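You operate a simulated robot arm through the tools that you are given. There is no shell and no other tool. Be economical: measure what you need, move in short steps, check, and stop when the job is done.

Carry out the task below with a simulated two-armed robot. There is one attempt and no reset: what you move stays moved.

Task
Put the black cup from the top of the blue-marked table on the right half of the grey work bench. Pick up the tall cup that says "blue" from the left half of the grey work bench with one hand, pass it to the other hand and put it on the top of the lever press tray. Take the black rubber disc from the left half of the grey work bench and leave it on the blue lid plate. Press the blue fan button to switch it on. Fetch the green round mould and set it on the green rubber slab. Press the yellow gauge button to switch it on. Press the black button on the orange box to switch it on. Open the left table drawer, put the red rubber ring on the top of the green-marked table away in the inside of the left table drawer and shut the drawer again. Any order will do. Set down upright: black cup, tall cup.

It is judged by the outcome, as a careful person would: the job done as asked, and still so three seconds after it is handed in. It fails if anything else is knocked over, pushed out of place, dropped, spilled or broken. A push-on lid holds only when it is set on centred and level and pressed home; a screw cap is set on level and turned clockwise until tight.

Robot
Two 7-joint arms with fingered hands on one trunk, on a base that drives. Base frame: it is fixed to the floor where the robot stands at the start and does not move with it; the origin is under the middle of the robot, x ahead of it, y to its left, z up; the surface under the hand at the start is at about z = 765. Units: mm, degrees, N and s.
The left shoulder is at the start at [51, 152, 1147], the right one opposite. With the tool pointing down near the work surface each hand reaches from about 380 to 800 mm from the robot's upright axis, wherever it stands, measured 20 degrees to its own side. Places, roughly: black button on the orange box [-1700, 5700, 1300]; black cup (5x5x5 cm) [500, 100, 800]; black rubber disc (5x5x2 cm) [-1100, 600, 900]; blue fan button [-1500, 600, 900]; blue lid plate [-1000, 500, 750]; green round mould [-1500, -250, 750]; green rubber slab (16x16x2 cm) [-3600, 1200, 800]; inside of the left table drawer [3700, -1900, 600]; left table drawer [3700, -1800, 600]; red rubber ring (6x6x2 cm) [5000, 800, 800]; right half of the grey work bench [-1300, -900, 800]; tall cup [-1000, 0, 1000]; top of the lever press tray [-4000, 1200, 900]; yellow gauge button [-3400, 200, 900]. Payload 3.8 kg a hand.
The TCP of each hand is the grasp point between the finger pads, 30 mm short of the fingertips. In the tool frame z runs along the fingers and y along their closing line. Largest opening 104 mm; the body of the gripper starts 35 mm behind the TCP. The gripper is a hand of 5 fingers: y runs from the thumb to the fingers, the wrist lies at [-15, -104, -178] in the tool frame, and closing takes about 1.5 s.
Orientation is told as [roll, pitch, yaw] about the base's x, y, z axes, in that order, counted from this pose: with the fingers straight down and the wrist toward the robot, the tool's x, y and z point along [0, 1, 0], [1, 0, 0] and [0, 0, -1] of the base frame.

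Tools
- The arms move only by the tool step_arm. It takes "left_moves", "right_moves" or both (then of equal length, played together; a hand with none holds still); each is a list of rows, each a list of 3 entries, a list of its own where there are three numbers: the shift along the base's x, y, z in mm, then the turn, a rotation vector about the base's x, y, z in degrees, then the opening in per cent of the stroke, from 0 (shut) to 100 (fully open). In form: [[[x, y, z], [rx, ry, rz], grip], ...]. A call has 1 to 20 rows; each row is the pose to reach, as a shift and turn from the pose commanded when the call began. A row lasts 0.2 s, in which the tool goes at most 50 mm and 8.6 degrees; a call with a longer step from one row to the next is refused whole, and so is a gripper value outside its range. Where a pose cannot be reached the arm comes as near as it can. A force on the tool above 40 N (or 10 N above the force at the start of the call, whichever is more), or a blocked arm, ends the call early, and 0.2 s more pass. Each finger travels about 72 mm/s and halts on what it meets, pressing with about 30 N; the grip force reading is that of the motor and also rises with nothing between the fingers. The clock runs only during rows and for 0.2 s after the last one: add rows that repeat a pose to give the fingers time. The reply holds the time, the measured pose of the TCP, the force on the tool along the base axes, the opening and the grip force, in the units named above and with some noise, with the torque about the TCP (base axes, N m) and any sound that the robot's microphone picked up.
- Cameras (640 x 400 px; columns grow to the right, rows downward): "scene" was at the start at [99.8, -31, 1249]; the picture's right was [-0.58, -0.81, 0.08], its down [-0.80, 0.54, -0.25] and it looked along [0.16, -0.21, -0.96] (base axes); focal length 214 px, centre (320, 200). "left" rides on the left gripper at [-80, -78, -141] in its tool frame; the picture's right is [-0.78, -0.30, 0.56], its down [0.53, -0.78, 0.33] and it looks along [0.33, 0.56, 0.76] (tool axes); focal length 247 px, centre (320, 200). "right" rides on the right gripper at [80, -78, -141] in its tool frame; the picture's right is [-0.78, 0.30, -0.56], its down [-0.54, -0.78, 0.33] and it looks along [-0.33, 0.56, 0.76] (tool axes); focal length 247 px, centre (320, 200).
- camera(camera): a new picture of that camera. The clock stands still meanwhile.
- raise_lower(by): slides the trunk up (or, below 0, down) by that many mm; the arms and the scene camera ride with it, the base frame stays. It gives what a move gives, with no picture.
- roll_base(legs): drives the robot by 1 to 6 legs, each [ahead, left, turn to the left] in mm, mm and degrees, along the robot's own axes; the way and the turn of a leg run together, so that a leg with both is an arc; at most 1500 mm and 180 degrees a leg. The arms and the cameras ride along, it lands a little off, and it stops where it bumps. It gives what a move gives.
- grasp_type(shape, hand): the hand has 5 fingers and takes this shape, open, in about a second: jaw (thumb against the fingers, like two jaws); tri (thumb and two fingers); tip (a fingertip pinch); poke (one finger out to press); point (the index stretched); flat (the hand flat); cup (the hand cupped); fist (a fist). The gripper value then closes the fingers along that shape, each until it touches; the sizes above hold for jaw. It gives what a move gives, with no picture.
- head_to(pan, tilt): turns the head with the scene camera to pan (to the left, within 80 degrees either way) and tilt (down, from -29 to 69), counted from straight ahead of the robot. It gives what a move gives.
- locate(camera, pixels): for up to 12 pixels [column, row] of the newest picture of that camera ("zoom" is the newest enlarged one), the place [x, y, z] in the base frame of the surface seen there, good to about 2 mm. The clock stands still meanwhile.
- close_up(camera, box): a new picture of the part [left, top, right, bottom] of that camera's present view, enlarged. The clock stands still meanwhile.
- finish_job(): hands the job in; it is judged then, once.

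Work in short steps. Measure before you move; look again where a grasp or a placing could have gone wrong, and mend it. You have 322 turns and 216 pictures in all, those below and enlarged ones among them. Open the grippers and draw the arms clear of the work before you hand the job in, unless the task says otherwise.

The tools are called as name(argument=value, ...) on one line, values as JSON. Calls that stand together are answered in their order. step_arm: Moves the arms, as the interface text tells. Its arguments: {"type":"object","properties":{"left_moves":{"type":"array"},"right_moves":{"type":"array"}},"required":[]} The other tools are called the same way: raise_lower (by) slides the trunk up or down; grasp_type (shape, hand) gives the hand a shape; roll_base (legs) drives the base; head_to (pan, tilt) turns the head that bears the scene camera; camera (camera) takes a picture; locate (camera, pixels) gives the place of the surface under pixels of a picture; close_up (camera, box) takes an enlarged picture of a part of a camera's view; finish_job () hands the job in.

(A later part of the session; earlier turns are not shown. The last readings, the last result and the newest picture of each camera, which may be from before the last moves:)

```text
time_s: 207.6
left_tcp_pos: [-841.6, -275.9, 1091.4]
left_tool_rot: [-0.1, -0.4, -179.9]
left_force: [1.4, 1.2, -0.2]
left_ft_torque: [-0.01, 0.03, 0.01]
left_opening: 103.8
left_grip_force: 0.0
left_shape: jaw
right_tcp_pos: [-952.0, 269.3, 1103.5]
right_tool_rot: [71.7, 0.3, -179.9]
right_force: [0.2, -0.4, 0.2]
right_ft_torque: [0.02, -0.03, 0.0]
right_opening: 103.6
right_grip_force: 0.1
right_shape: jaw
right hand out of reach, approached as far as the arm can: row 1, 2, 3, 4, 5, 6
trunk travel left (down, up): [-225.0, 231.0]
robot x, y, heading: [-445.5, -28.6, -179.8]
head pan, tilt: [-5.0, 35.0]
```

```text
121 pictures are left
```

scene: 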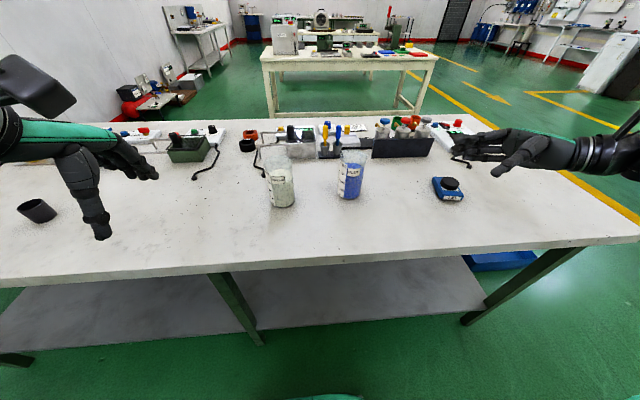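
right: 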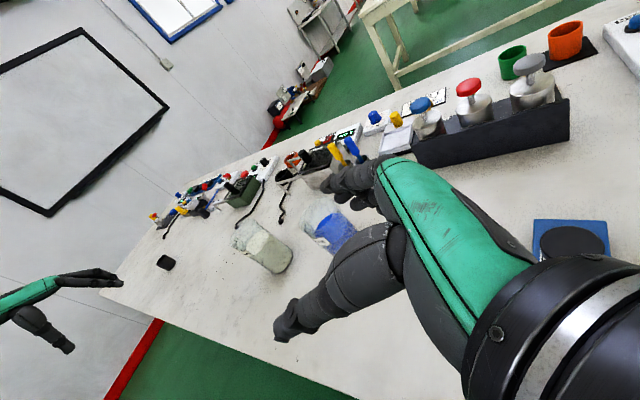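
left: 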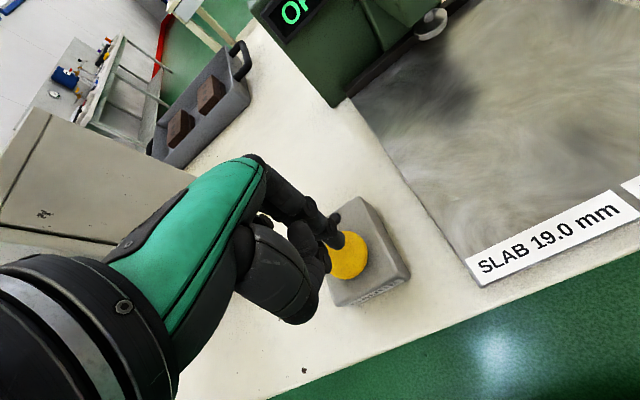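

The roll is limited at that height; lowering the trunk should help the forearm lie flatter. I lower it 140 mm.

raise_lower(by=-140)

step_arm(right_moves=[[[-30, 0, 0], [0, 0, 0], 100], [[-60, 0, 0], [0, 0, 0], 100], [[-90, 0, 0], [0, 0, 0], 100], [[-120, 0, 0], [0, 0, 0], 100], [[-135, 0, 0], [0, 0, 0], 100]])

camera(camera="right")

```text
time_s: 209.3
left_tcp_pos: [-863.0, -274.0, 906.1]
left_tool_rot: [-0.1, 5.4, -179.8]
left_force: [0.1, 0.4, -0.1]
left_ft_torque: [0.01, 0.04, -0.01]
left_opening: 103.9
left_grip_force: 0.0
left_shape: jaw
right_tcp_pos: [-960.3, 271.2, 958.3]
right_tool_rot: [71.8, 0.2, -179.9]
right_force: [-0.6, 0.0, 0.4]
right_ft_torque: [0.0, -0.01, -0.02]
right_opening: 103.9
right_grip_force: 0.1
right_shape: jaw
trunk travel left (down, up): [-85.0, 371.0]
robot x, y, heading: [-443.6, -29.8, -179.6]
head pan, tilt: [-5.0, 35.0]
```

```text
time_s: 210.5
left_tcp_pos: [-863.0, -275.0, 906.5]
left_tool_rot: [-0.1, 5.4, -179.9]
left_force: [-0.3, 0.0, -0.5]
left_ft_torque: [-0.01, -0.02, 0.0]
left_opening: 104.0
left_grip_force: 0.1
left_shape: jaw
right_tcp_pos: [-1095.5, 272.1, 957.3]
right_tool_rot: [71.8, 0.4, -179.8]
right_force: [-0.9, 0.3, 0.6]
right_ft_torque: [0.0, 0.0, -0.01]
right_opening: 104.0
right_grip_force: 0.1
right_shape: jaw
trunk travel left (down, up): [-85.0, 371.0]
robot x, y, heading: [-443.6, -29.6, -179.8]
head pan, tilt: [-5.0, 35.0]
```

```text
120 pictures are left
```

right: 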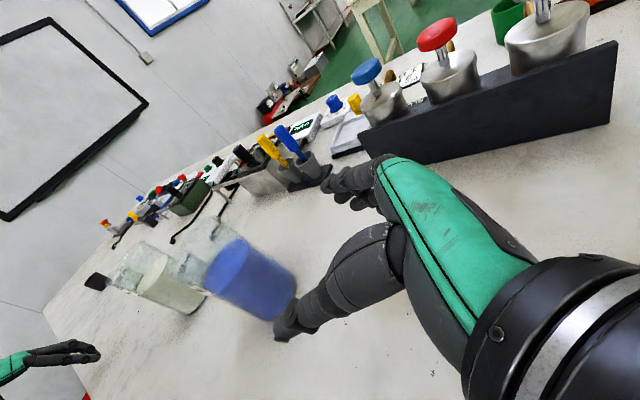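

Reachable now. I check the bottle rack's distance and the cup position from this view.

locate(camera="right", pixels=[[430, 164], [380, 150], [560, 145], [210, 270], [250, 275], [290, 285], [240, 310], [330, 180]])

head_to(pan=-5, tilt=45)

close_up(camera="scene", box=[220, 60, 480, 220])

```text
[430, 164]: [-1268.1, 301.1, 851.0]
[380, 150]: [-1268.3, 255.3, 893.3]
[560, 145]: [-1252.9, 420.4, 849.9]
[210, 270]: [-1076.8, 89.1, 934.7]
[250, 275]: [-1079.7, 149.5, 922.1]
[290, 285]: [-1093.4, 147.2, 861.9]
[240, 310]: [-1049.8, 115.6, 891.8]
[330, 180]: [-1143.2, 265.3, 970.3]
```

```text
time_s: 211.2
left_tcp_pos: [-863.7, -275.5, 905.1]
left_tool_rot: [-0.1, 5.4, -179.9]
left_force: [0.1, -1.2, 0.6]
left_ft_torque: [0.02, 0.0, 0.0]
left_opening: 103.8
left_grip_force: 0.1
left_shape: jaw
right_tcp_pos: [-1095.1, 271.9, 957.1]
right_tool_rot: [71.8, 0.3, -179.8]
right_force: [0.3, -0.9, 0.3]
right_ft_torque: [-0.04, -0.01, -0.02]
right_opening: 103.8
right_grip_force: 0.0
right_shape: jaw
trunk travel left (down, up): [-85.0, 371.0]
robot x, y, heading: [-445.8, -29.6, -180.0]
head pan, tilt: [-5.0, 45.0]
```

```text
2.46 times, centred on (350, 140) of scene
```

zoom: 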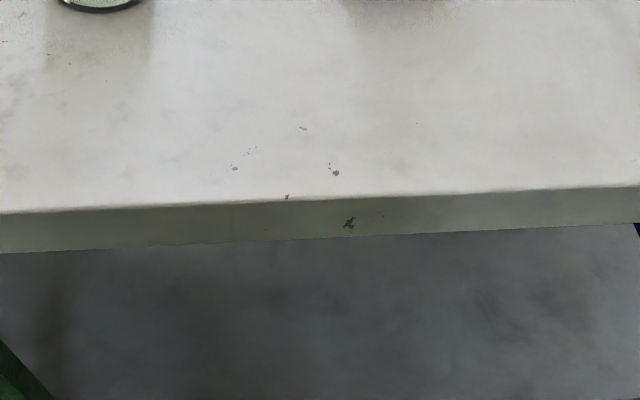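

Rack is at x≈-1260, clear. I lower to z≈912 beside the cup and look from the head.

step_arm(right_moves=[[[4, 0, -20], [0, 0, 0], 100], [[8, 0, -45], [0, 0, 0], 100], [[8, 0, -45], [0, 0, 0], 100]])

head_to(pan=-10, tilt=22)

close_up(camera="scene", box=[240, 110, 500, 290])

camera(camera="left")

```text
time_s: 212.0
left_tcp_pos: [-861.9, -274.8, 905.5]
left_tool_rot: [-0.1, 5.4, -179.9]
left_force: [0.0, -0.4, 0.5]
left_ft_torque: [-0.01, 0.0, -0.01]
left_opening: 104.1
left_grip_force: 0.0
left_shape: jaw
right_tcp_pos: [-1087.0, 272.8, 913.6]
right_tool_rot: [71.7, 0.3, -179.9]
right_force: [-0.6, -0.8, -0.3]
right_ft_torque: [-0.01, 0.01, 0.02]
right_opening: 103.9
right_grip_force: 0.2
right_shape: jaw
trunk travel left (down, up): [-85.0, 371.0]
robot x, y, heading: [-443.1, -31.5, -180.1]
head pan, tilt: [-5.0, 45.0]
```

```text
time_s: 212.9
left_tcp_pos: [-863.0, -274.6, 904.2]
left_tool_rot: [-0.1, 5.3, -179.9]
left_force: [-0.2, 0.5, -0.2]
left_ft_torque: [0.0, 0.0, 0.01]
left_opening: 104.0
left_grip_force: 0.0
left_shape: jaw
right_tcp_pos: [-1088.6, 272.1, 913.2]
right_tool_rot: [71.8, 0.2, -179.8]
right_force: [-0.3, 0.4, -0.4]
right_ft_torque: [0.01, 0.0, 0.0]
right_opening: 103.7
right_grip_force: 0.1
right_shape: jaw
trunk travel left (down, up): [-85.0, 371.0]
robot x, y, heading: [-442.8, -31.8, -179.7]
head pan, tilt: [-10.0, 22.0]
```

```text
2.22 times, centred on (370, 200) of scene
```

zoom: 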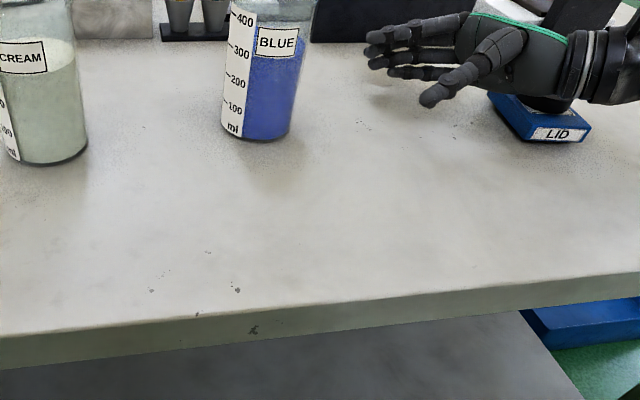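

```text
117 pictures are left
```

left: 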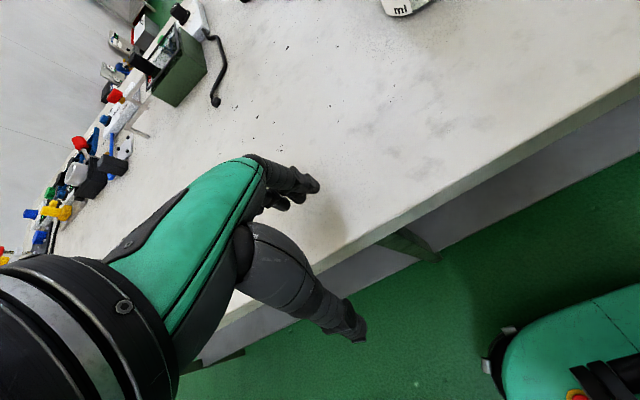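

The palm passes close over the LID disc, so I go no lower here; I slide left (−y) to the cup at this height, stopping at y≈165 to check.

step_arm(right_moves=[[[0, -35, 0], [0, 0, 0], 100], [[0, -70, 0], [0, 0, 0], 100], [[0, -105, 0], [0, 0, 0], 100], [[0, -105, 0], [0, 0, 0], 100]])

close_up(camera="scene", box=[240, 80, 500, 240])

camera(camera="right")

```text
time_s: 213.9
left_tcp_pos: [-861.4, -274.0, 905.4]
left_tool_rot: [-0.1, 5.4, -179.9]
left_force: [-0.3, 0.7, 0.4]
left_ft_torque: [0.0, 0.04, -0.01]
left_opening: 103.9
left_grip_force: 0.0
left_shape: jaw
right_tcp_pos: [-1086.9, 168.2, 912.1]
right_tool_rot: [71.8, 0.3, -179.8]
right_force: [0.6, 0.2, -0.1]
right_ft_torque: [0.03, 0.01, 0.01]
right_opening: 104.0
right_grip_force: 0.0
right_shape: jaw
trunk travel left (down, up): [-85.0, 371.0]
robot x, y, heading: [-446.2, -27.3, -179.9]
head pan, tilt: [-10.0, 22.0]
```

```text
2.46 times, centred on (370, 160) of scene
```

zoom: 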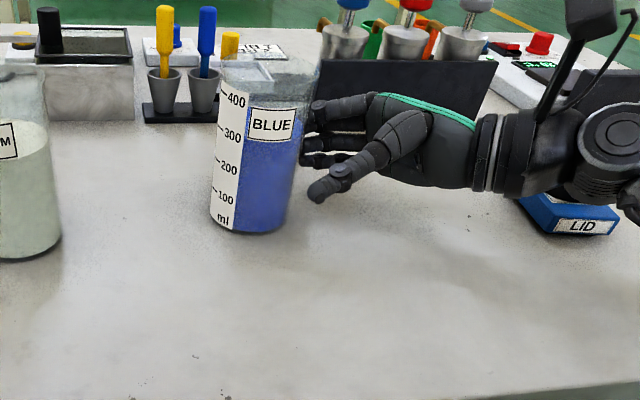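

```text
115 pictures are left
```

right: 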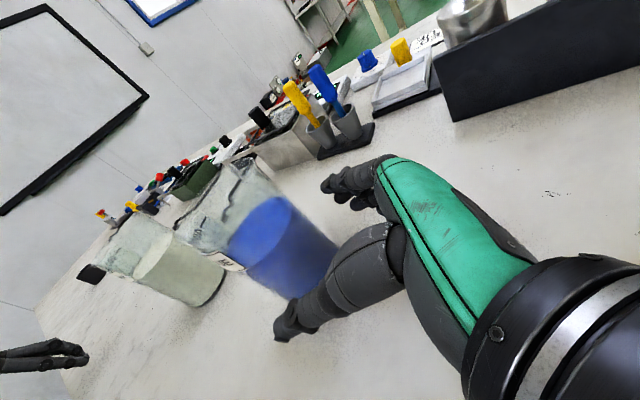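

Thumb is in front and fingers behind the cup. I advance to y≈133 and 8 mm lower.

step_arm(right_moves=[[[0, -15, -6], [0, 0, 0], 100], [[0, -28, -8], [0, 0, 0], 100], [[0, -35, -8], [0, 0, 0], 100], [[0, -35, -8], [0, 0, 0], 100]])

close_up(camera="scene", box=[290, 80, 450, 200])

```text
time_s: 214.9
left_tcp_pos: [-863.1, -275.3, 905.3]
left_tool_rot: [-0.1, 5.5, -179.9]
left_force: [1.2, -0.7, 0.0]
left_ft_torque: [-0.04, -0.03, -0.03]
left_opening: 103.9
left_grip_force: 0.0
left_shape: jaw
right_tcp_pos: [-1087.2, 131.7, 905.3]
right_tool_rot: [71.8, 0.3, -179.7]
right_force: [0.0, -0.2, -0.2]
right_ft_torque: [-0.01, 0.02, 0.0]
right_opening: 103.9
right_grip_force: 0.0
right_shape: jaw
trunk travel left (down, up): [-85.0, 371.0]
robot x, y, heading: [-447.0, -30.2, -179.7]
head pan, tilt: [-10.0, 22.0]
```

```text
3.33 times, centred on (370, 140) of scene
```

zoom: 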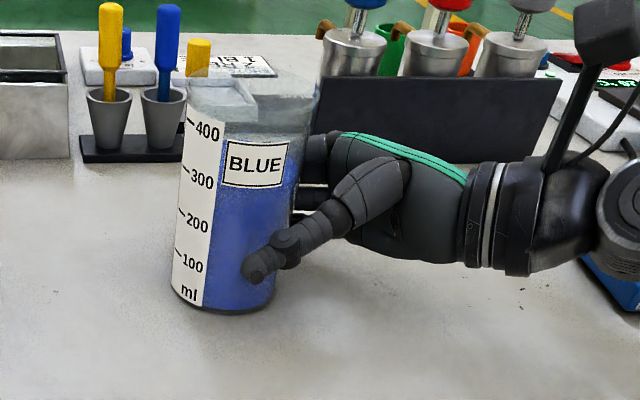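

Thumb in front, fingers behind. I close the hand on the cup.

step_arm(right_moves=[[[0, 0, 0], [0, 0, 0], 85], [[0, 0, 0], [0, 0, 0], 75], [[0, 0, 0], [0, 0, 0], 65], [[0, 0, 0], [0, 0, 0], 55], [[0, 0, 0], [0, 0, 0], 45], [[0, 0, 0], [0, 0, 0], 40], [[0, 0, 0], [0, 0, 0], 40], [[0, 0, 0], [0, 0, 0], 40]])

close_up(camera="scene", box=[290, 80, 450, 200])

camera(camera="right")

```text
time_s: 216.7
left_tcp_pos: [-864.1, -274.7, 905.4]
left_tool_rot: [-0.1, 5.4, -180.0]
left_force: [-0.4, -0.2, -1.1]
left_ft_torque: [0.01, 0.02, -0.01]
left_opening: 103.9
left_grip_force: 0.1
left_shape: jaw
right_tcp_pos: [-1087.5, 131.0, 905.9]
right_tool_rot: [71.7, 0.3, -179.8]
right_force: [1.4, -0.3, -0.4]
right_ft_torque: [0.02, 0.05, 0.05]
right_opening: 65.3
right_grip_force: 29.5
right_shape: jaw
trunk travel left (down, up): [-85.0, 371.0]
robot x, y, heading: [-446.2, -31.1, -179.8]
head pan, tilt: [-10.0, 22.0]
```

```text
3.33 times, centred on (370, 140) of scene
```

zoom: 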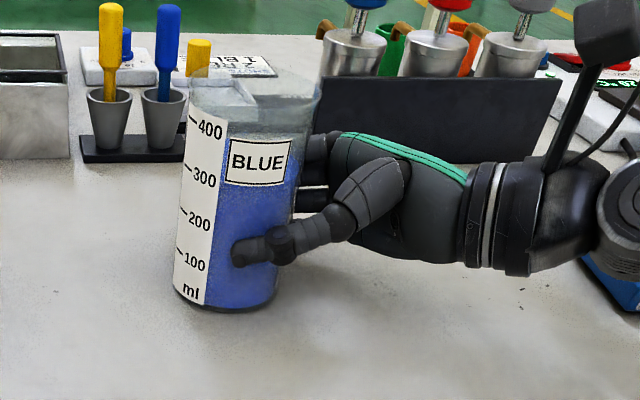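

```text
112 pictures are left
```

right: 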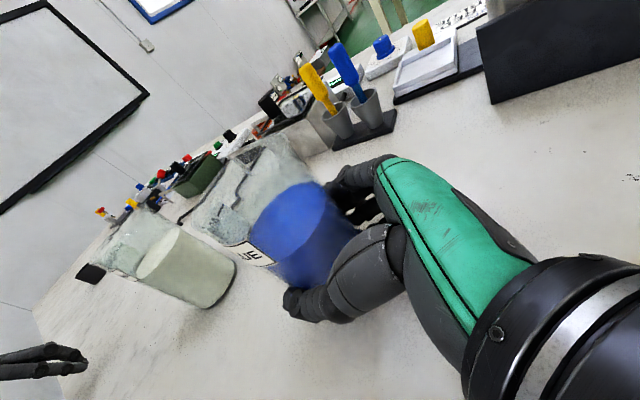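

Gripped (65 mm, 30 N). I lift 30 mm slowly and check uprightness.

step_arm(right_moves=[[[0, 0, 5], [0, 0, 0], 40], [[0, 0, 12], [0, 0, 0], 40], [[0, 0, 20], [0, 0, 0], 40], [[0, 0, 30], [0, 0, 0], 40], [[0, 0, 30], [0, 0, 0], 40]])

close_up(camera="scene", box=[290, 80, 450, 200])

```text
time_s: 217.9
left_tcp_pos: [-862.9, -274.8, 905.4]
left_tool_rot: [-0.1, 5.4, -180.0]
left_force: [0.8, 0.3, -0.2]
left_ft_torque: [0.0, -0.02, -0.02]
left_opening: 103.9
left_grip_force: 0.0
left_shape: jaw
right_tcp_pos: [-1087.8, 131.8, 932.8]
right_tool_rot: [71.8, 0.5, -179.7]
right_force: [0.3, -0.1, -5.1]
right_ft_torque: [0.06, 0.02, 0.0]
right_opening: 64.7
right_grip_force: 30.3
right_shape: jaw
trunk travel left (down, up): [-85.0, 371.0]
robot x, y, heading: [-445.8, -29.6, -179.9]
head pan, tilt: [-10.0, 22.0]
```

```text
3.33 times, centred on (370, 140) of scene
```

zoom: 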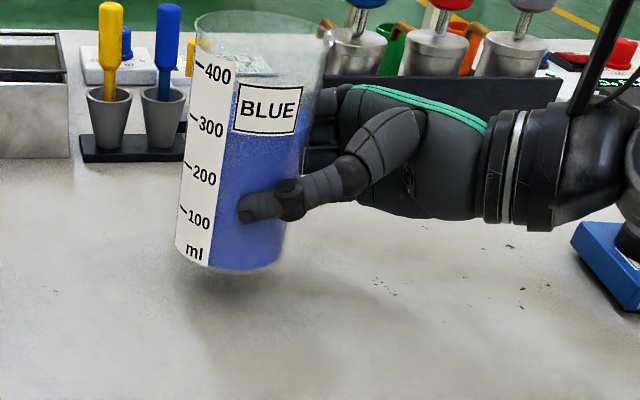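

Upright and ~5 N weight. I raise the trunk 120 mm and back off 200 mm for a free handover.

raise_lower(by=120)

roll_base(legs=[[-220, 0, 0]])

head_to(pan=-10, tilt=25)

camera(camera="scene")

```text
time_s: 219.4
left_tcp_pos: [-864.2, -274.5, 1023.7]
left_tool_rot: [0.0, 5.6, -179.9]
left_force: [0.3, 0.0, 0.4]
left_ft_torque: [0.03, 0.01, -0.02]
left_opening: 103.7
left_grip_force: 0.1
left_shape: jaw
right_tcp_pos: [-1088.1, 133.2, 1052.4]
right_tool_rot: [71.7, 0.4, -179.8]
right_force: [0.3, -0.1, -3.3]
right_ft_torque: [0.07, -0.02, 0.01]
right_opening: 64.8
right_grip_force: 30.8
right_shape: jaw
trunk travel left (down, up): [-205.0, 251.0]
robot x, y, heading: [-448.8, -30.6, -179.7]
head pan, tilt: [-10.0, 22.0]
```

```text
time_s: 221.1
left_tcp_pos: [-641.6, -275.2, 1024.5]
left_tool_rot: [-0.2, 5.5, -179.8]
left_force: [0.6, 0.8, 0.4]
left_ft_torque: [-0.01, 0.03, 0.04]
left_opening: 103.8
left_grip_force: 0.0
left_shape: jaw
right_tcp_pos: [-867.5, 131.2, 1052.8]
right_tool_rot: [71.8, 0.2, -179.6]
right_force: [0.3, 0.4, -3.6]
right_ft_torque: [0.06, 0.0, 0.02]
right_opening: 64.9
right_grip_force: 29.8
right_shape: jaw
trunk travel left (down, up): [-205.0, 251.0]
robot x, y, heading: [-222.9, -27.1, -179.9]
head pan, tilt: [-10.0, 22.0]
```

```text
time_s: 221.7
left_tcp_pos: [-643.3, -273.7, 1025.1]
left_tool_rot: [-0.1, 5.4, -179.7]
left_force: [0.2, -0.7, 0.6]
left_ft_torque: [0.01, 0.02, 0.0]
left_opening: 104.0
left_grip_force: 0.0
left_shape: jaw
right_tcp_pos: [-868.0, 130.7, 1054.6]
right_tool_rot: [71.6, 0.3, -179.6]
right_force: [0.2, 1.2, -4.3]
right_ft_torque: [0.08, 0.0, 0.02]
right_opening: 65.0
right_grip_force: 29.9
right_shape: jaw
trunk travel left (down, up): [-205.0, 251.0]
robot x, y, heading: [-221.8, -26.0, -180.0]
head pan, tilt: [-10.0, 25.0]
```

```text
110 pictures are left
```

scene: 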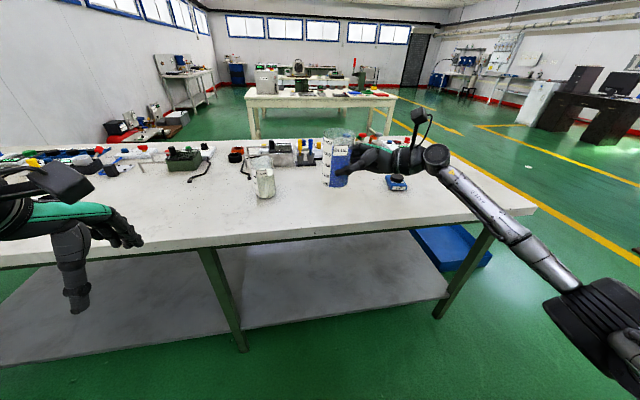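

I bring the cup toward the middle: TCP to about (-820, 50), slowly.

step_arm(right_moves=[[[8, -12, 0], [0, 0, 0], 40], [[16, -26, 0], [0, 0, 0], 40], [[25, -40, 0], [0, 0, 0], 40], [[34, -55, 0], [0, 0, 0], 40], [[42, -68, 0], [0, 0, 0], 40], [[48, -80, 0], [0, 0, 0], 40], [[48, -80, 0], [0, 0, 0], 40]])

close_up(camera="scene", box=[200, 60, 440, 240])

```text
time_s: 223.3
left_tcp_pos: [-642.5, -275.0, 1024.7]
left_tool_rot: [-0.1, 5.4, -179.7]
left_force: [1.2, 0.1, -0.1]
left_ft_torque: [0.01, 0.01, 0.03]
left_opening: 103.6
left_grip_force: 0.0
left_shape: jaw
right_tcp_pos: [-821.1, 50.1, 1053.0]
right_tool_rot: [71.7, 0.4, -179.7]
right_force: [0.1, 0.5, -4.0]
right_ft_torque: [0.06, 0.02, -0.02]
right_opening: 64.9
right_grip_force: 29.7
right_shape: jaw
trunk travel left (down, up): [-205.0, 251.0]
robot x, y, heading: [-222.1, -26.0, -179.7]
head pan, tilt: [-10.0, 25.0]
```

```text
2.22 times, centred on (320, 150) of scene
```

zoom: 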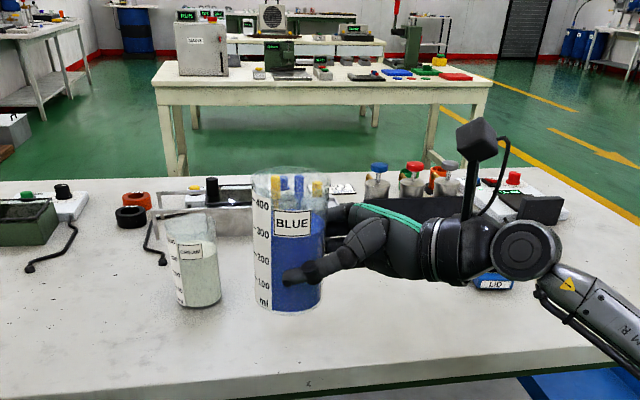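

I verify the cup's position in hand.

close_up(camera="scene", box=[280, 120, 360, 210])

locate(camera="zoom", pixels=[[150, 130], [150, 200], [90, 200], [95, 260], [230, 200], [150, 330], [80, 90], [160, 50]])

```text
4.44 times, centred on (320, 165) of scene
```

zoom: 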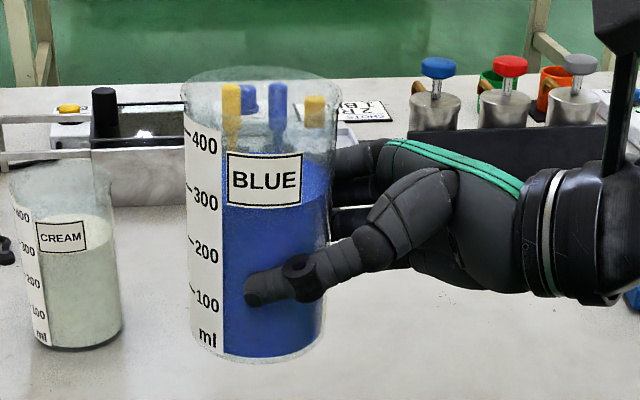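

```text
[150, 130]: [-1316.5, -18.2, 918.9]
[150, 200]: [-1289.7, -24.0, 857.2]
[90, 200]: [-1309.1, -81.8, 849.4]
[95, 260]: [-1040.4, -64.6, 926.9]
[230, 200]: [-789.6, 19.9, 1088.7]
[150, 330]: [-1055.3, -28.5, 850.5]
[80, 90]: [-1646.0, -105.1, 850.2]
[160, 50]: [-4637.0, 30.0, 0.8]
```

locate(camera="zoom", pixels=[[188, 180], [192, 330], [326, 190], [322, 320], [260, 350], [260, 180], [205, 130], [262, 68], [184, 95], [338, 95]])

```text
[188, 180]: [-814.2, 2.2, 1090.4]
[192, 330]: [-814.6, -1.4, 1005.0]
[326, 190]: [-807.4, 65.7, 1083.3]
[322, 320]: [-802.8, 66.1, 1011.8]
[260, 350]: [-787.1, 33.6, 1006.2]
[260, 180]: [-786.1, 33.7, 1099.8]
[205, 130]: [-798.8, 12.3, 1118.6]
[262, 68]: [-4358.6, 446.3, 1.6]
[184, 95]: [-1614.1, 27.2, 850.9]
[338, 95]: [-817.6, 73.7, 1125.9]
```

Cup axis ≈(-822,34), rim ≈1127, bottom ≈1000. I bring the left hand over the top at TCP z 1210.

step_arm(left_moves=[[[0, 0, 45], [0, 2, 0], 100], [[0, 0, 90], [0, 4, 0], 100], [[0, 0, 135], [0, 5.4, 0], 100], [[0, 20, 175], [0, 5.4, 0], 100], [[-25, 55, 190], [0, 5.4, 0], 100], [[-50, 95, 195], [0, 5.4, 0], 100], [[-75, 135, 195], [0, 5.4, 0], 100], [[-100, 175, 195], [0, 5.4, 0], 100], [[-125, 215, 195], [0, 5.4, 0], 100], [[-150, 255, 195], [0, 5.4, 0], 100], [[-175, 290, 195], [0, 5.4, 0], 100], [[-180, 309, 195], [0, 5.4, 0], 100], [[-180, 309, 195], [0, 5.4, 0], 100]])

camera(camera="left")

camera(camera="scene")

```text
time_s: 226.1
left_tcp_pos: [-763.4, -96.7, 1169.3]
left_tool_rot: [-0.2, -0.1, -179.4]
left_force: [1.0, -0.4, 0.1]
left_ft_torque: [-0.03, 0.02, -0.04]
left_opening: 104.1
left_grip_force: 0.1
left_shape: jaw
left hand out of reach, approached as far as the arm can: row 9, 10, 11, 12, 13
right_tcp_pos: [-820.4, 50.8, 1054.6]
right_tool_rot: [71.8, 0.3, -179.6]
right_force: [-0.1, 0.2, -3.8]
right_ft_torque: [0.07, 0.01, -0.02]
right_opening: 64.8
right_grip_force: 30.2
right_shape: jaw
trunk travel left (down, up): [-205.0, 251.0]
robot x, y, heading: [-223.0, -29.4, -179.9]
head pan, tilt: [-10.0, 25.0]
```

```text
107 pictures are left
```

left: 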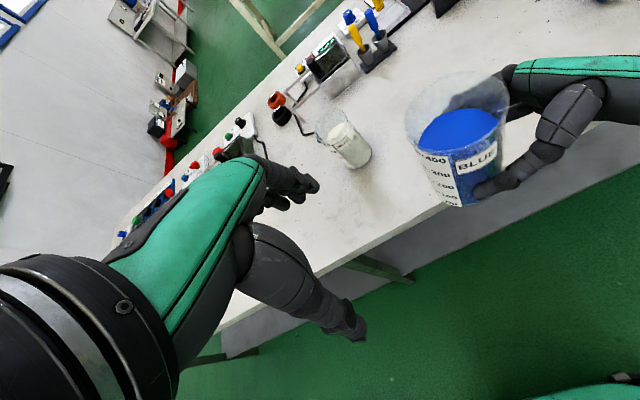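

```text
106 pictures are left
```

scene: 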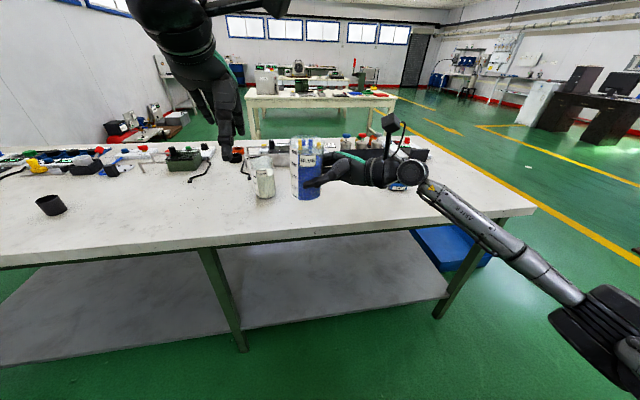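

Left arm can't reach that high and far. I move the left hand aside, then bring the cup nearer and lower: right TCP to ≈(-715,-50,1010).

step_arm(left_moves=[[[15, -30, 0], [0, 0, 0], 100], [[30, -60, 0], [0, 0, 0], 100], [[50, -95, 0], [0, 0, 0], 100], [[70, -130, 0], [0, 0, 0], 100], [[90, -165, 0], [0, 0, 0], 100], [[100, -200, 0], [0, 0, 0], 100]])

step_arm(right_moves=[[[14, -12, -5], [0, 0, 0], 40], [[28, -25, -10], [0, 0, 0], 40], [[42, -38, -16], [0, 0, 0], 40], [[56, -51, -22], [0, 0, 0], 40], [[70, -64, -28], [0, 0, 0], 40], [[84, -77, -34], [0, 0, 0], 40], [[98, -90, -40], [0, 0, 0], 40], [[106, -100, -44], [0, 0, 0], 40], [[106, -100, -44], [0, 0, 0], 40]])

camera(camera="scene")

```text
time_s: 227.5
left_tcp_pos: [-663.4, -297.5, 1166.6]
left_tool_rot: [-0.1, 0.0, -179.8]
left_force: [-0.1, 0.4, -0.2]
left_ft_torque: [0.02, 0.01, 0.0]
left_opening: 103.9
left_grip_force: 0.1
left_shape: jaw
right_tcp_pos: [-821.2, 49.3, 1053.4]
right_tool_rot: [71.7, 0.4, -179.5]
right_force: [-0.4, 0.5, -2.7]
right_ft_torque: [0.09, 0.04, 0.0]
right_opening: 64.8
right_grip_force: 29.8
right_shape: jaw
trunk travel left (down, up): [-205.0, 251.0]
robot x, y, heading: [-224.2, -29.4, -179.8]
head pan, tilt: [-10.0, 25.0]
```

```text
time_s: 229.5
left_tcp_pos: [-662.7, -296.8, 1167.4]
left_tool_rot: [-0.1, 0.1, -179.7]
left_force: [-0.7, -0.7, -1.0]
left_ft_torque: [0.02, -0.02, 0.0]
left_opening: 103.7
left_grip_force: 0.0
left_shape: jaw
right_tcp_pos: [-716.4, -48.3, 1008.7]
right_tool_rot: [71.7, 0.3, -179.6]
right_force: [0.2, 0.3, -3.9]
right_ft_torque: [0.04, 0.0, 0.04]
right_opening: 64.7
right_grip_force: 29.9
right_shape: jaw
trunk travel left (down, up): [-205.0, 251.0]
robot x, y, heading: [-221.2, -31.8, -179.4]
head pan, tilt: [-10.0, 25.0]
```

```text
105 pictures are left
```

scene: 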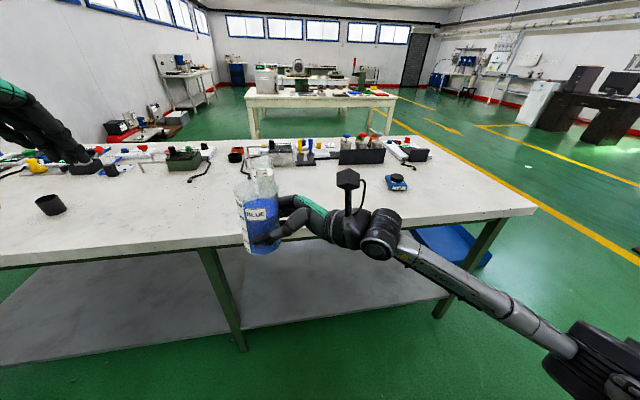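

Cup axis now ≈(-717,-65), rim ≈1083. Left hand goes over it at z≈1160.

step_arm(left_moves=[[[-9, 39, 0], [0, 0, 0], 100], [[-18, 78, 0], [0, 0, 0], 100], [[-27, 117, 0], [0, 0, 0], 100], [[-36, 156, 0], [0, 0, 0], 100], [[-45, 195, 0], [0, 0, 0], 100], [[-54, 232, 0], [0, 0, 0], 100], [[-54, 232, 0], [0, 0, 0], 100]])

camera(camera="left")

close_up(camera="scene", box=[180, 100, 400, 270])

```text
time_s: 231.1
left_tcp_pos: [-711.3, -76.1, 1169.5]
left_tool_rot: [-0.1, -0.1, -179.5]
left_force: [0.5, 0.2, -0.3]
left_ft_torque: [-0.02, 0.01, -0.01]
left_opening: 104.0
left_grip_force: 0.0
left_shape: jaw
left hand out of reach, approached as far as the arm can: row 6, 7
right_tcp_pos: [-714.1, -48.6, 1010.4]
right_tool_rot: [71.7, 0.2, -179.6]
right_force: [0.0, 0.5, -3.6]
right_ft_torque: [0.06, -0.02, -0.02]
right_opening: 64.8
right_grip_force: 29.8
right_shape: jaw
trunk travel left (down, up): [-205.0, 251.0]
robot x, y, heading: [-228.8, -30.4, -180.0]
head pan, tilt: [-10.0, 25.0]
```

```text
104 pictures are left
```

left: 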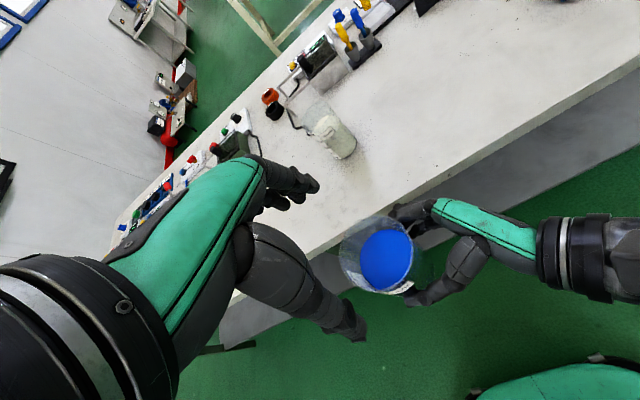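

```text
2.35 times, centred on (290, 185) of scene
```

zoom: 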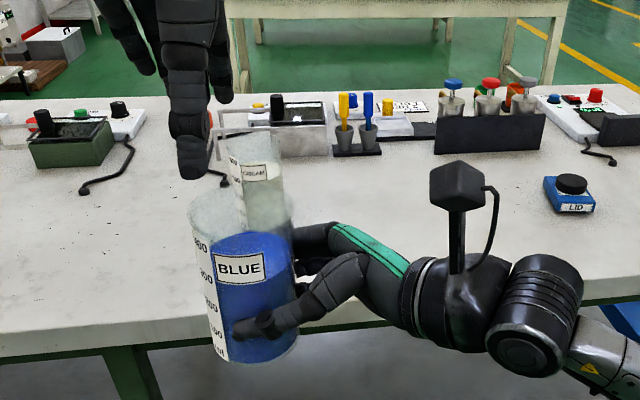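

Left is 11 mm short in y; I shift the cup 20 mm left instead and measure the rim in the left camera.

step_arm(right_moves=[[[2, -10, 0], [0, 0, 0], 40], [[4, -20, 0], [0, 0, 0], 40], [[4, -20, 0], [0, 0, 0], 40]])

close_up(camera="left", box=[300, 180, 460, 320])

```text
time_s: 231.9
left_tcp_pos: [-715.1, -76.1, 1169.0]
left_tool_rot: [-0.2, 0.0, -179.6]
left_force: [0.1, -0.6, 0.2]
left_ft_torque: [0.0, -0.01, -0.02]
left_opening: 104.2
left_grip_force: 0.1
left_shape: jaw
right_tcp_pos: [-710.6, -68.6, 1009.6]
right_tool_rot: [71.7, 0.3, -179.5]
right_force: [0.5, 0.2, -4.3]
right_ft_torque: [0.04, -0.02, 0.02]
right_opening: 64.7
right_grip_force: 30.1
right_shape: jaw
trunk travel left (down, up): [-205.0, 251.0]
robot x, y, heading: [-226.4, -28.4, -180.1]
head pan, tilt: [-10.0, 25.0]
```

```text
2.86 times, centred on (380, 250) of left
```

zoom: 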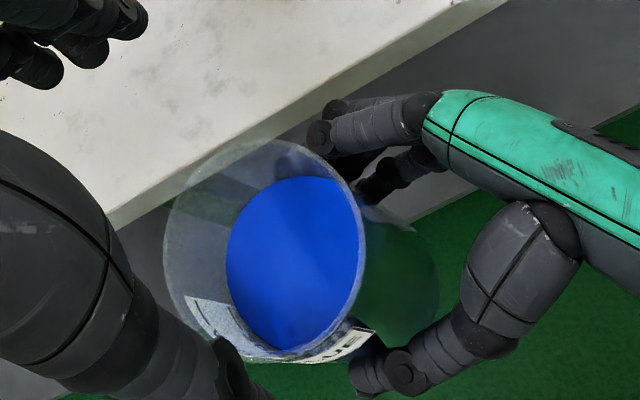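

locate(camera="zoom", pixels=[[297, 265], [233, 265], [358, 240], [300, 180], [285, 345], [172, 230], [345, 175], [290, 355], [240, 150], [350, 330], [320, 140]])

```text
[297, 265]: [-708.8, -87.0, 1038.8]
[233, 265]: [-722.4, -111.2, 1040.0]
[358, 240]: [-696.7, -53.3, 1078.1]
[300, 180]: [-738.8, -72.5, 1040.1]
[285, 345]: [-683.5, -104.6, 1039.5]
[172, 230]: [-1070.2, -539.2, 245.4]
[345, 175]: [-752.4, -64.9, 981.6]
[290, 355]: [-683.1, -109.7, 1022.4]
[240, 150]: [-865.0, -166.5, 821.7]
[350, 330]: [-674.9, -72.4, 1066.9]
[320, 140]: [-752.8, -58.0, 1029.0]
```

Cup axis ≈(-711,-87). Right index top is at z≈1035, so left goes to TCP z≈1082 (tips 1052). Descend first to 1125, then 1082.

step_arm(left_moves=[[[2, -6, -20], [0, 0, 0], 100], [[4, -11, -45], [0, 0, 0], 100], [[4, -11, -65], [0, 0, 0], 100], [[4, -11, -87], [0, 0, 0], 100], [[4, -11, -87], [0, 0, 0], 100]])

camera(camera="left")

close_up(camera="scene", box=[180, 100, 400, 270])

```text
time_s: 233.1
left_tcp_pos: [-710.0, -86.6, 1081.0]
left_tool_rot: [-0.1, 0.0, -179.7]
left_force: [-0.6, 0.2, 0.0]
left_ft_torque: [0.03, 0.0, 0.01]
left_opening: 104.0
left_grip_force: 0.0
left_shape: jaw
right_tcp_pos: [-708.7, -69.4, 1009.5]
right_tool_rot: [71.7, 0.3, -179.6]
right_force: [-0.6, 0.7, -4.3]
right_ft_torque: [0.08, 0.02, -0.02]
right_opening: 64.7
right_grip_force: 30.0
right_shape: jaw
trunk travel left (down, up): [-205.0, 251.0]
robot x, y, heading: [-229.6, -26.1, -179.6]
head pan, tilt: [-10.0, 25.0]
```

```text
101 pictures are left
```

left: 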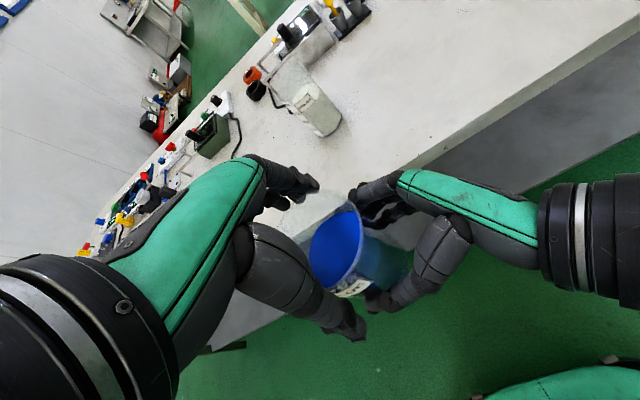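

```text
2.35 times, centred on (290, 185) of scene
```

zoom: 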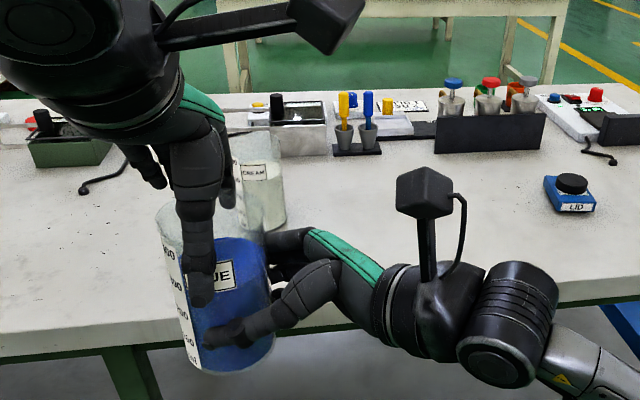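

Left straddles the rim, thumbs don't meet. I close the left hand.

step_arm(left_moves=[[[0, 0, 0], [0, 0, 0], 85], [[0, 0, 0], [0, 0, 0], 75], [[0, 0, 0], [0, 0, 0], 65], [[0, 0, 0], [0, 0, 0], 55], [[0, 0, 0], [0, 0, 0], 45], [[0, 0, 0], [0, 0, 0], 40], [[0, 0, 0], [0, 0, 0], 40], [[0, 0, 0], [0, 0, 0], 40]])

camera(camera="left")

close_up(camera="scene", box=[180, 100, 400, 270])

```text
time_s: 234.9
left_tcp_pos: [-710.4, -87.5, 1080.2]
left_tool_rot: [-0.1, 0.1, -179.8]
left_force: [3.5, -0.3, 0.4]
left_ft_torque: [0.0, -0.21, -0.08]
left_opening: 66.2
left_grip_force: 29.9
left_shape: jaw
right_tcp_pos: [-708.9, -69.7, 1009.0]
right_tool_rot: [71.8, 0.3, -179.6]
right_force: [-2.5, -0.5, -3.5]
right_ft_torque: [0.04, -0.07, 0.01]
right_opening: 64.3
right_grip_force: 30.2
right_shape: jaw
trunk travel left (down, up): [-205.0, 251.0]
robot x, y, heading: [-222.3, -28.9, -179.8]
head pan, tilt: [-10.0, 25.0]
```

```text
99 pictures are left
```

left: 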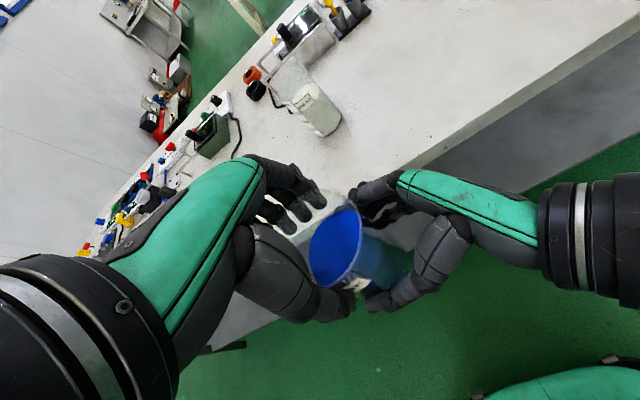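

```text
2.35 times, centred on (290, 185) of scene
```

zoom: 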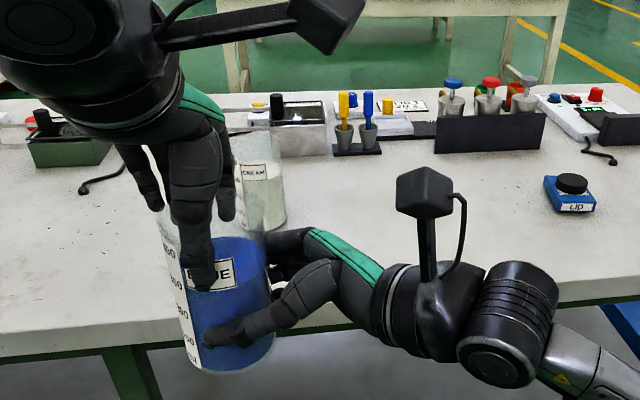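

Both hands hold. I open the right hand gradually and then slide it away to the right (+y).

step_arm(right_moves=[[[0, 0, 0], [0, 0, 0], 60], [[0, 0, 0], [0, 0, 0], 70], [[0, 0, 0], [0, 0, 0], 85], [[0, 0, 0], [0, 0, 0], 100], [[0, 0, 0], [0, 0, 0], 100], [[0, 0, 0], [0, 0, 0], 100]])

close_up(camera="scene", box=[180, 100, 400, 270])

```text
time_s: 236.3
left_tcp_pos: [-711.0, -86.0, 1079.8]
left_tool_rot: [0.0, -0.1, -179.7]
left_force: [-0.3, 0.0, -1.0]
left_ft_torque: [-0.03, -0.02, -0.01]
left_opening: 65.7
left_grip_force: 29.5
left_shape: jaw
right_tcp_pos: [-709.5, -69.4, 1010.0]
right_tool_rot: [71.7, 0.2, -179.5]
right_force: [0.4, 0.1, -0.4]
right_ft_torque: [0.04, 0.0, -0.01]
right_opening: 103.5
right_grip_force: 0.0
right_shape: jaw
trunk travel left (down, up): [-205.0, 251.0]
robot x, y, heading: [-225.9, -25.5, -179.8]
head pan, tilt: [-10.0, 25.0]
```

```text
2.35 times, centred on (290, 185) of scene
```

zoom: 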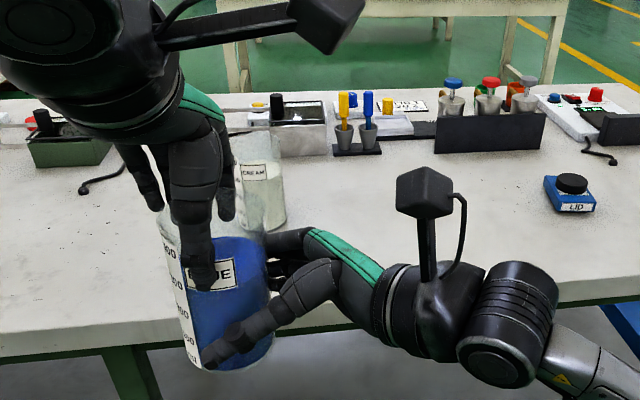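

step_arm(right_moves=[[[0, 20, -2], [0, 0, 0], 100], [[0, 45, -4], [0, 0, 0], 100], [[0, 80, -4], [0, 0, 0], 100], [[0, 120, -4], [0, 0, 0], 100], [[0, 160, -4], [0, 0, 0], 100], [[0, 200, -4], [0, 0, 0], 100], [[0, 200, -4], [0, 0, 0], 100]])

camera(camera="scene")

camera(camera="right")

```text
time_s: 237.9
left_tcp_pos: [-711.3, -86.9, 1080.6]
left_tool_rot: [-0.1, 0.1, -179.7]
left_force: [-0.3, 0.2, -0.1]
left_ft_torque: [0.02, -0.01, -0.06]
left_opening: 66.1
left_grip_force: 30.1
left_shape: jaw
right_tcp_pos: [-711.2, 131.1, 1006.8]
right_tool_rot: [71.7, 0.3, -179.7]
right_force: [-0.4, 0.4, -0.1]
right_ft_torque: [-0.02, 0.02, 0.02]
right_opening: 103.6
right_grip_force: 0.0
right_shape: jaw
trunk travel left (down, up): [-205.0, 251.0]
robot x, y, heading: [-220.2, -30.0, -179.5]
head pan, tilt: [-10.0, 25.0]
```

```text
96 pictures are left
```

scene: 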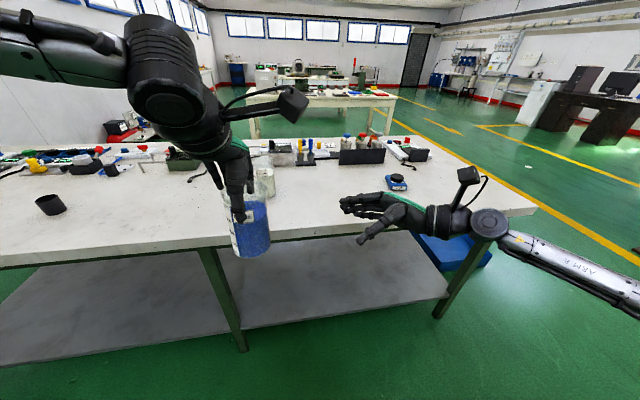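

```text
95 pictures are left
```

right: 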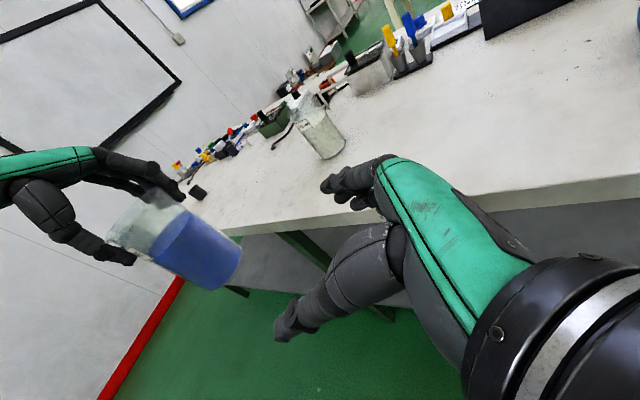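

The cup is handed over to the left. I fold the right hand back to the normal pose, then drive around to the far side of table 2.

step_arm(right_moves=[[[0, 20, 5], [8, 0, 0], 100], [[0, 40, 10], [16, 0, 0], 100], [[0, 60, 20], [24, 0, 0], 100], [[0, 70, 30], [32, 0, 0], 100], [[0, 70, 40], [40, 0, 0], 100], [[0, 70, 50], [48, 0, 0], 100], [[0, 70, 60], [56, 0, 0], 100], [[0, 70, 70], [64, 0, 0], 100], [[0, 70, 80], [71.7, 0, 0], 100]])

roll_base(legs=[[0, -1500, 0], [0, -700, 0], [1500, 0, 0], [1500, 0, 0]])

camera(camera="scene")

```text
time_s: 239.9
left_tcp_pos: [-710.3, -87.3, 1080.5]
left_tool_rot: [-0.1, 0.0, -179.7]
left_force: [0.2, 0.3, -0.2]
left_ft_torque: [0.0, 0.0, 0.02]
left_opening: 66.1
left_grip_force: 30.0
left_shape: jaw
right_tcp_pos: [-709.5, 199.7, 1084.8]
right_tool_rot: [-0.1, 0.4, 179.8]
right_force: [-0.1, 0.1, 0.3]
right_ft_torque: [-0.01, -0.02, 0.01]
right_opening: 104.0
right_grip_force: 0.1
right_shape: jaw
trunk travel left (down, up): [-205.0, 251.0]
robot x, y, heading: [-225.1, -33.7, -179.9]
head pan, tilt: [-10.0, 25.0]
```

```text
time_s: 264.8
left_tcp_pos: [-3697.0, 2193.3, 1080.5]
left_tool_rot: [-0.1, 0.0, 178.5]
left_force: [-0.1, -0.6, -0.3]
left_ft_torque: [-0.02, -0.01, -0.02]
left_opening: 66.0
left_grip_force: 29.8
left_shape: jaw
right_tcp_pos: [-3685.2, 2480.0, 1084.5]
right_tool_rot: [0.0, 0.6, 178.0]
right_force: [0.1, 0.0, -0.5]
right_ft_torque: [-0.01, 0.01, -0.01]
right_opening: 103.7
right_grip_force: 0.2
right_shape: jaw
trunk travel left (down, up): [-205.0, 251.0]
robot x, y, heading: [-3210.8, 2235.9, 178.3]
head pan, tilt: [-10.0, 25.0]
```

```text
94 pictures are left
```

scene: 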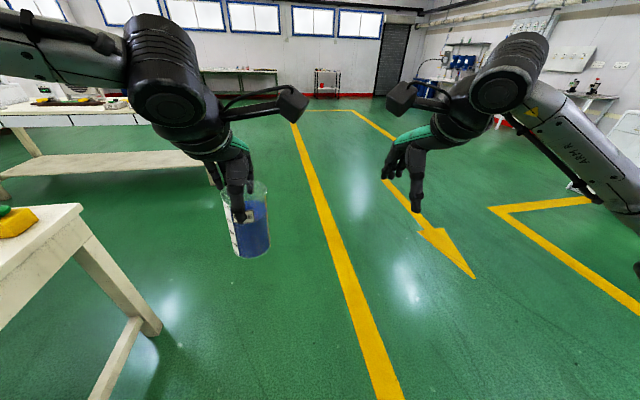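

Still holding. Continue: ahead 1450, turn 180 to face +x, sidestep right to y≈1020.

roll_base(legs=[[1450, 0, 1.7], [0, 0, 180], [0, -1200, 0]])

head_to(pan=10, tilt=30)

camera(camera="scene")

```text
time_s: 284.9
left_tcp_pos: [-4208.2, 1115.8, 1080.7]
left_tool_rot: [0.0, 0.1, -1.1]
left_force: [0.5, -0.2, -0.5]
left_ft_torque: [0.04, -0.03, -0.03]
left_opening: 65.8
left_grip_force: 30.0
left_shape: jaw
right_tcp_pos: [-4215.9, 828.4, 1085.1]
right_tool_rot: [0.0, 0.6, -1.7]
right_force: [0.8, 0.6, 0.1]
right_ft_torque: [0.01, 0.0, -0.03]
right_opening: 103.6
right_grip_force: 0.0
right_shape: jaw
trunk travel left (down, up): [-205.0, 251.0]
robot x, y, heading: [-4699.1, 1070.1, -1.3]
head pan, tilt: [-10.0, 25.0]
```

```text
time_s: 285.7
left_tcp_pos: [-4207.4, 1115.4, 1080.7]
left_tool_rot: [-0.1, 0.2, -1.1]
left_force: [0.3, -0.7, -0.3]
left_ft_torque: [0.01, -0.02, -0.01]
left_opening: 65.4
left_grip_force: 29.8
left_shape: jaw
right_tcp_pos: [-4216.9, 827.9, 1084.2]
right_tool_rot: [-0.1, 0.4, -1.7]
right_force: [0.6, 0.2, 0.5]
right_ft_torque: [0.02, 0.05, 0.0]
right_opening: 103.9
right_grip_force: 0.0
right_shape: jaw
trunk travel left (down, up): [-205.0, 251.0]
robot x, y, heading: [-4695.5, 1068.2, -1.0]
head pan, tilt: [10.0, 30.0]
```

```text
93 pictures are left
```

scene: 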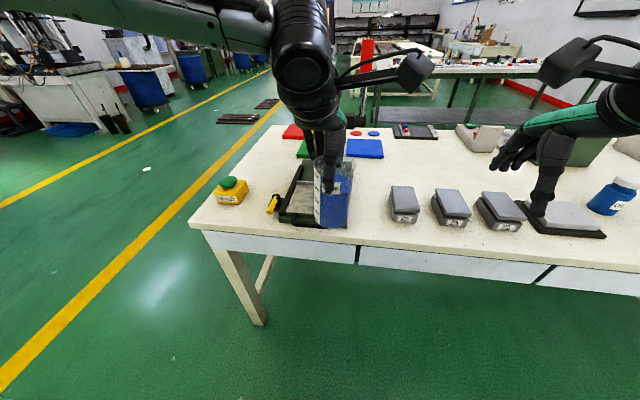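

I view the tray from the left camera and a scene zoom.

camera(camera="left")

close_up(camera="scene", box=[200, 120, 400, 250])

```text
92 pictures are left
```

left: 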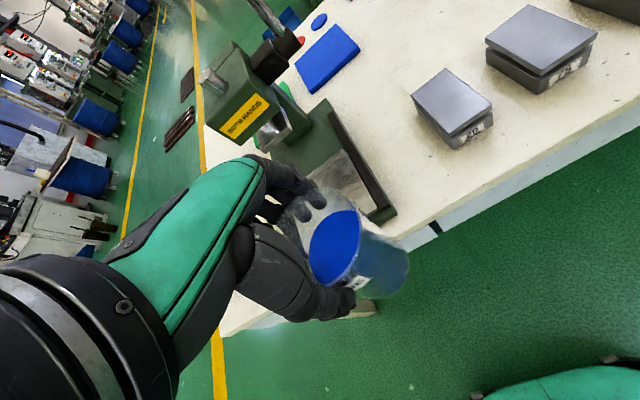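

```text
3.08 times, centred on (300, 185) of scene
```

zoom: 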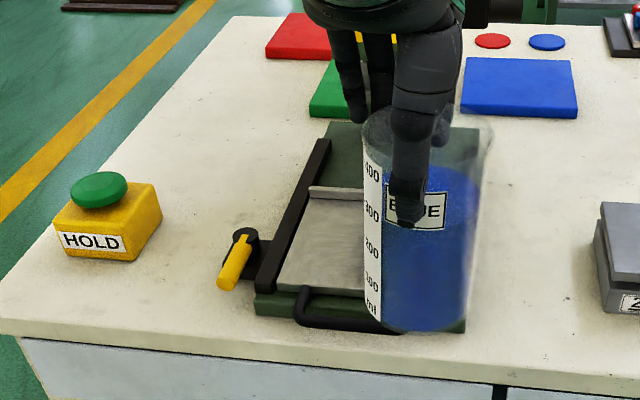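

locate(camera="zoom", pixels=[[312, 192], [284, 285], [330, 235], [355, 192], [350, 290], [315, 145], [262, 285], [330, 320], [460, 330], [240, 265]])

locate(camera="left", pixels=[[345, 185], [355, 155], [370, 215], [392, 210], [335, 165], [325, 105], [290, 110], [435, 228]])

```text
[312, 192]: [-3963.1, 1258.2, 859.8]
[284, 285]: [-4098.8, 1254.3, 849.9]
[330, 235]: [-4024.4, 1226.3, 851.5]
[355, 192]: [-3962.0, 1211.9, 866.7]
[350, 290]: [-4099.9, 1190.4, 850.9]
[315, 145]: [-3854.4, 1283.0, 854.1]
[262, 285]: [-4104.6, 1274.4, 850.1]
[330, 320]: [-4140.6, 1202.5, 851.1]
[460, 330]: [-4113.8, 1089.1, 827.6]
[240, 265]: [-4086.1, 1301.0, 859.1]
```

```text
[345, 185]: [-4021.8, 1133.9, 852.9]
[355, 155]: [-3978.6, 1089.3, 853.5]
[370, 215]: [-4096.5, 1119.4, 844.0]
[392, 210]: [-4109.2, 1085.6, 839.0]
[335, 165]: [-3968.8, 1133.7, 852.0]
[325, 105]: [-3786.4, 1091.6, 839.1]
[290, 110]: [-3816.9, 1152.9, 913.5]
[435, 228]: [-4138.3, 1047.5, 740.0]
```

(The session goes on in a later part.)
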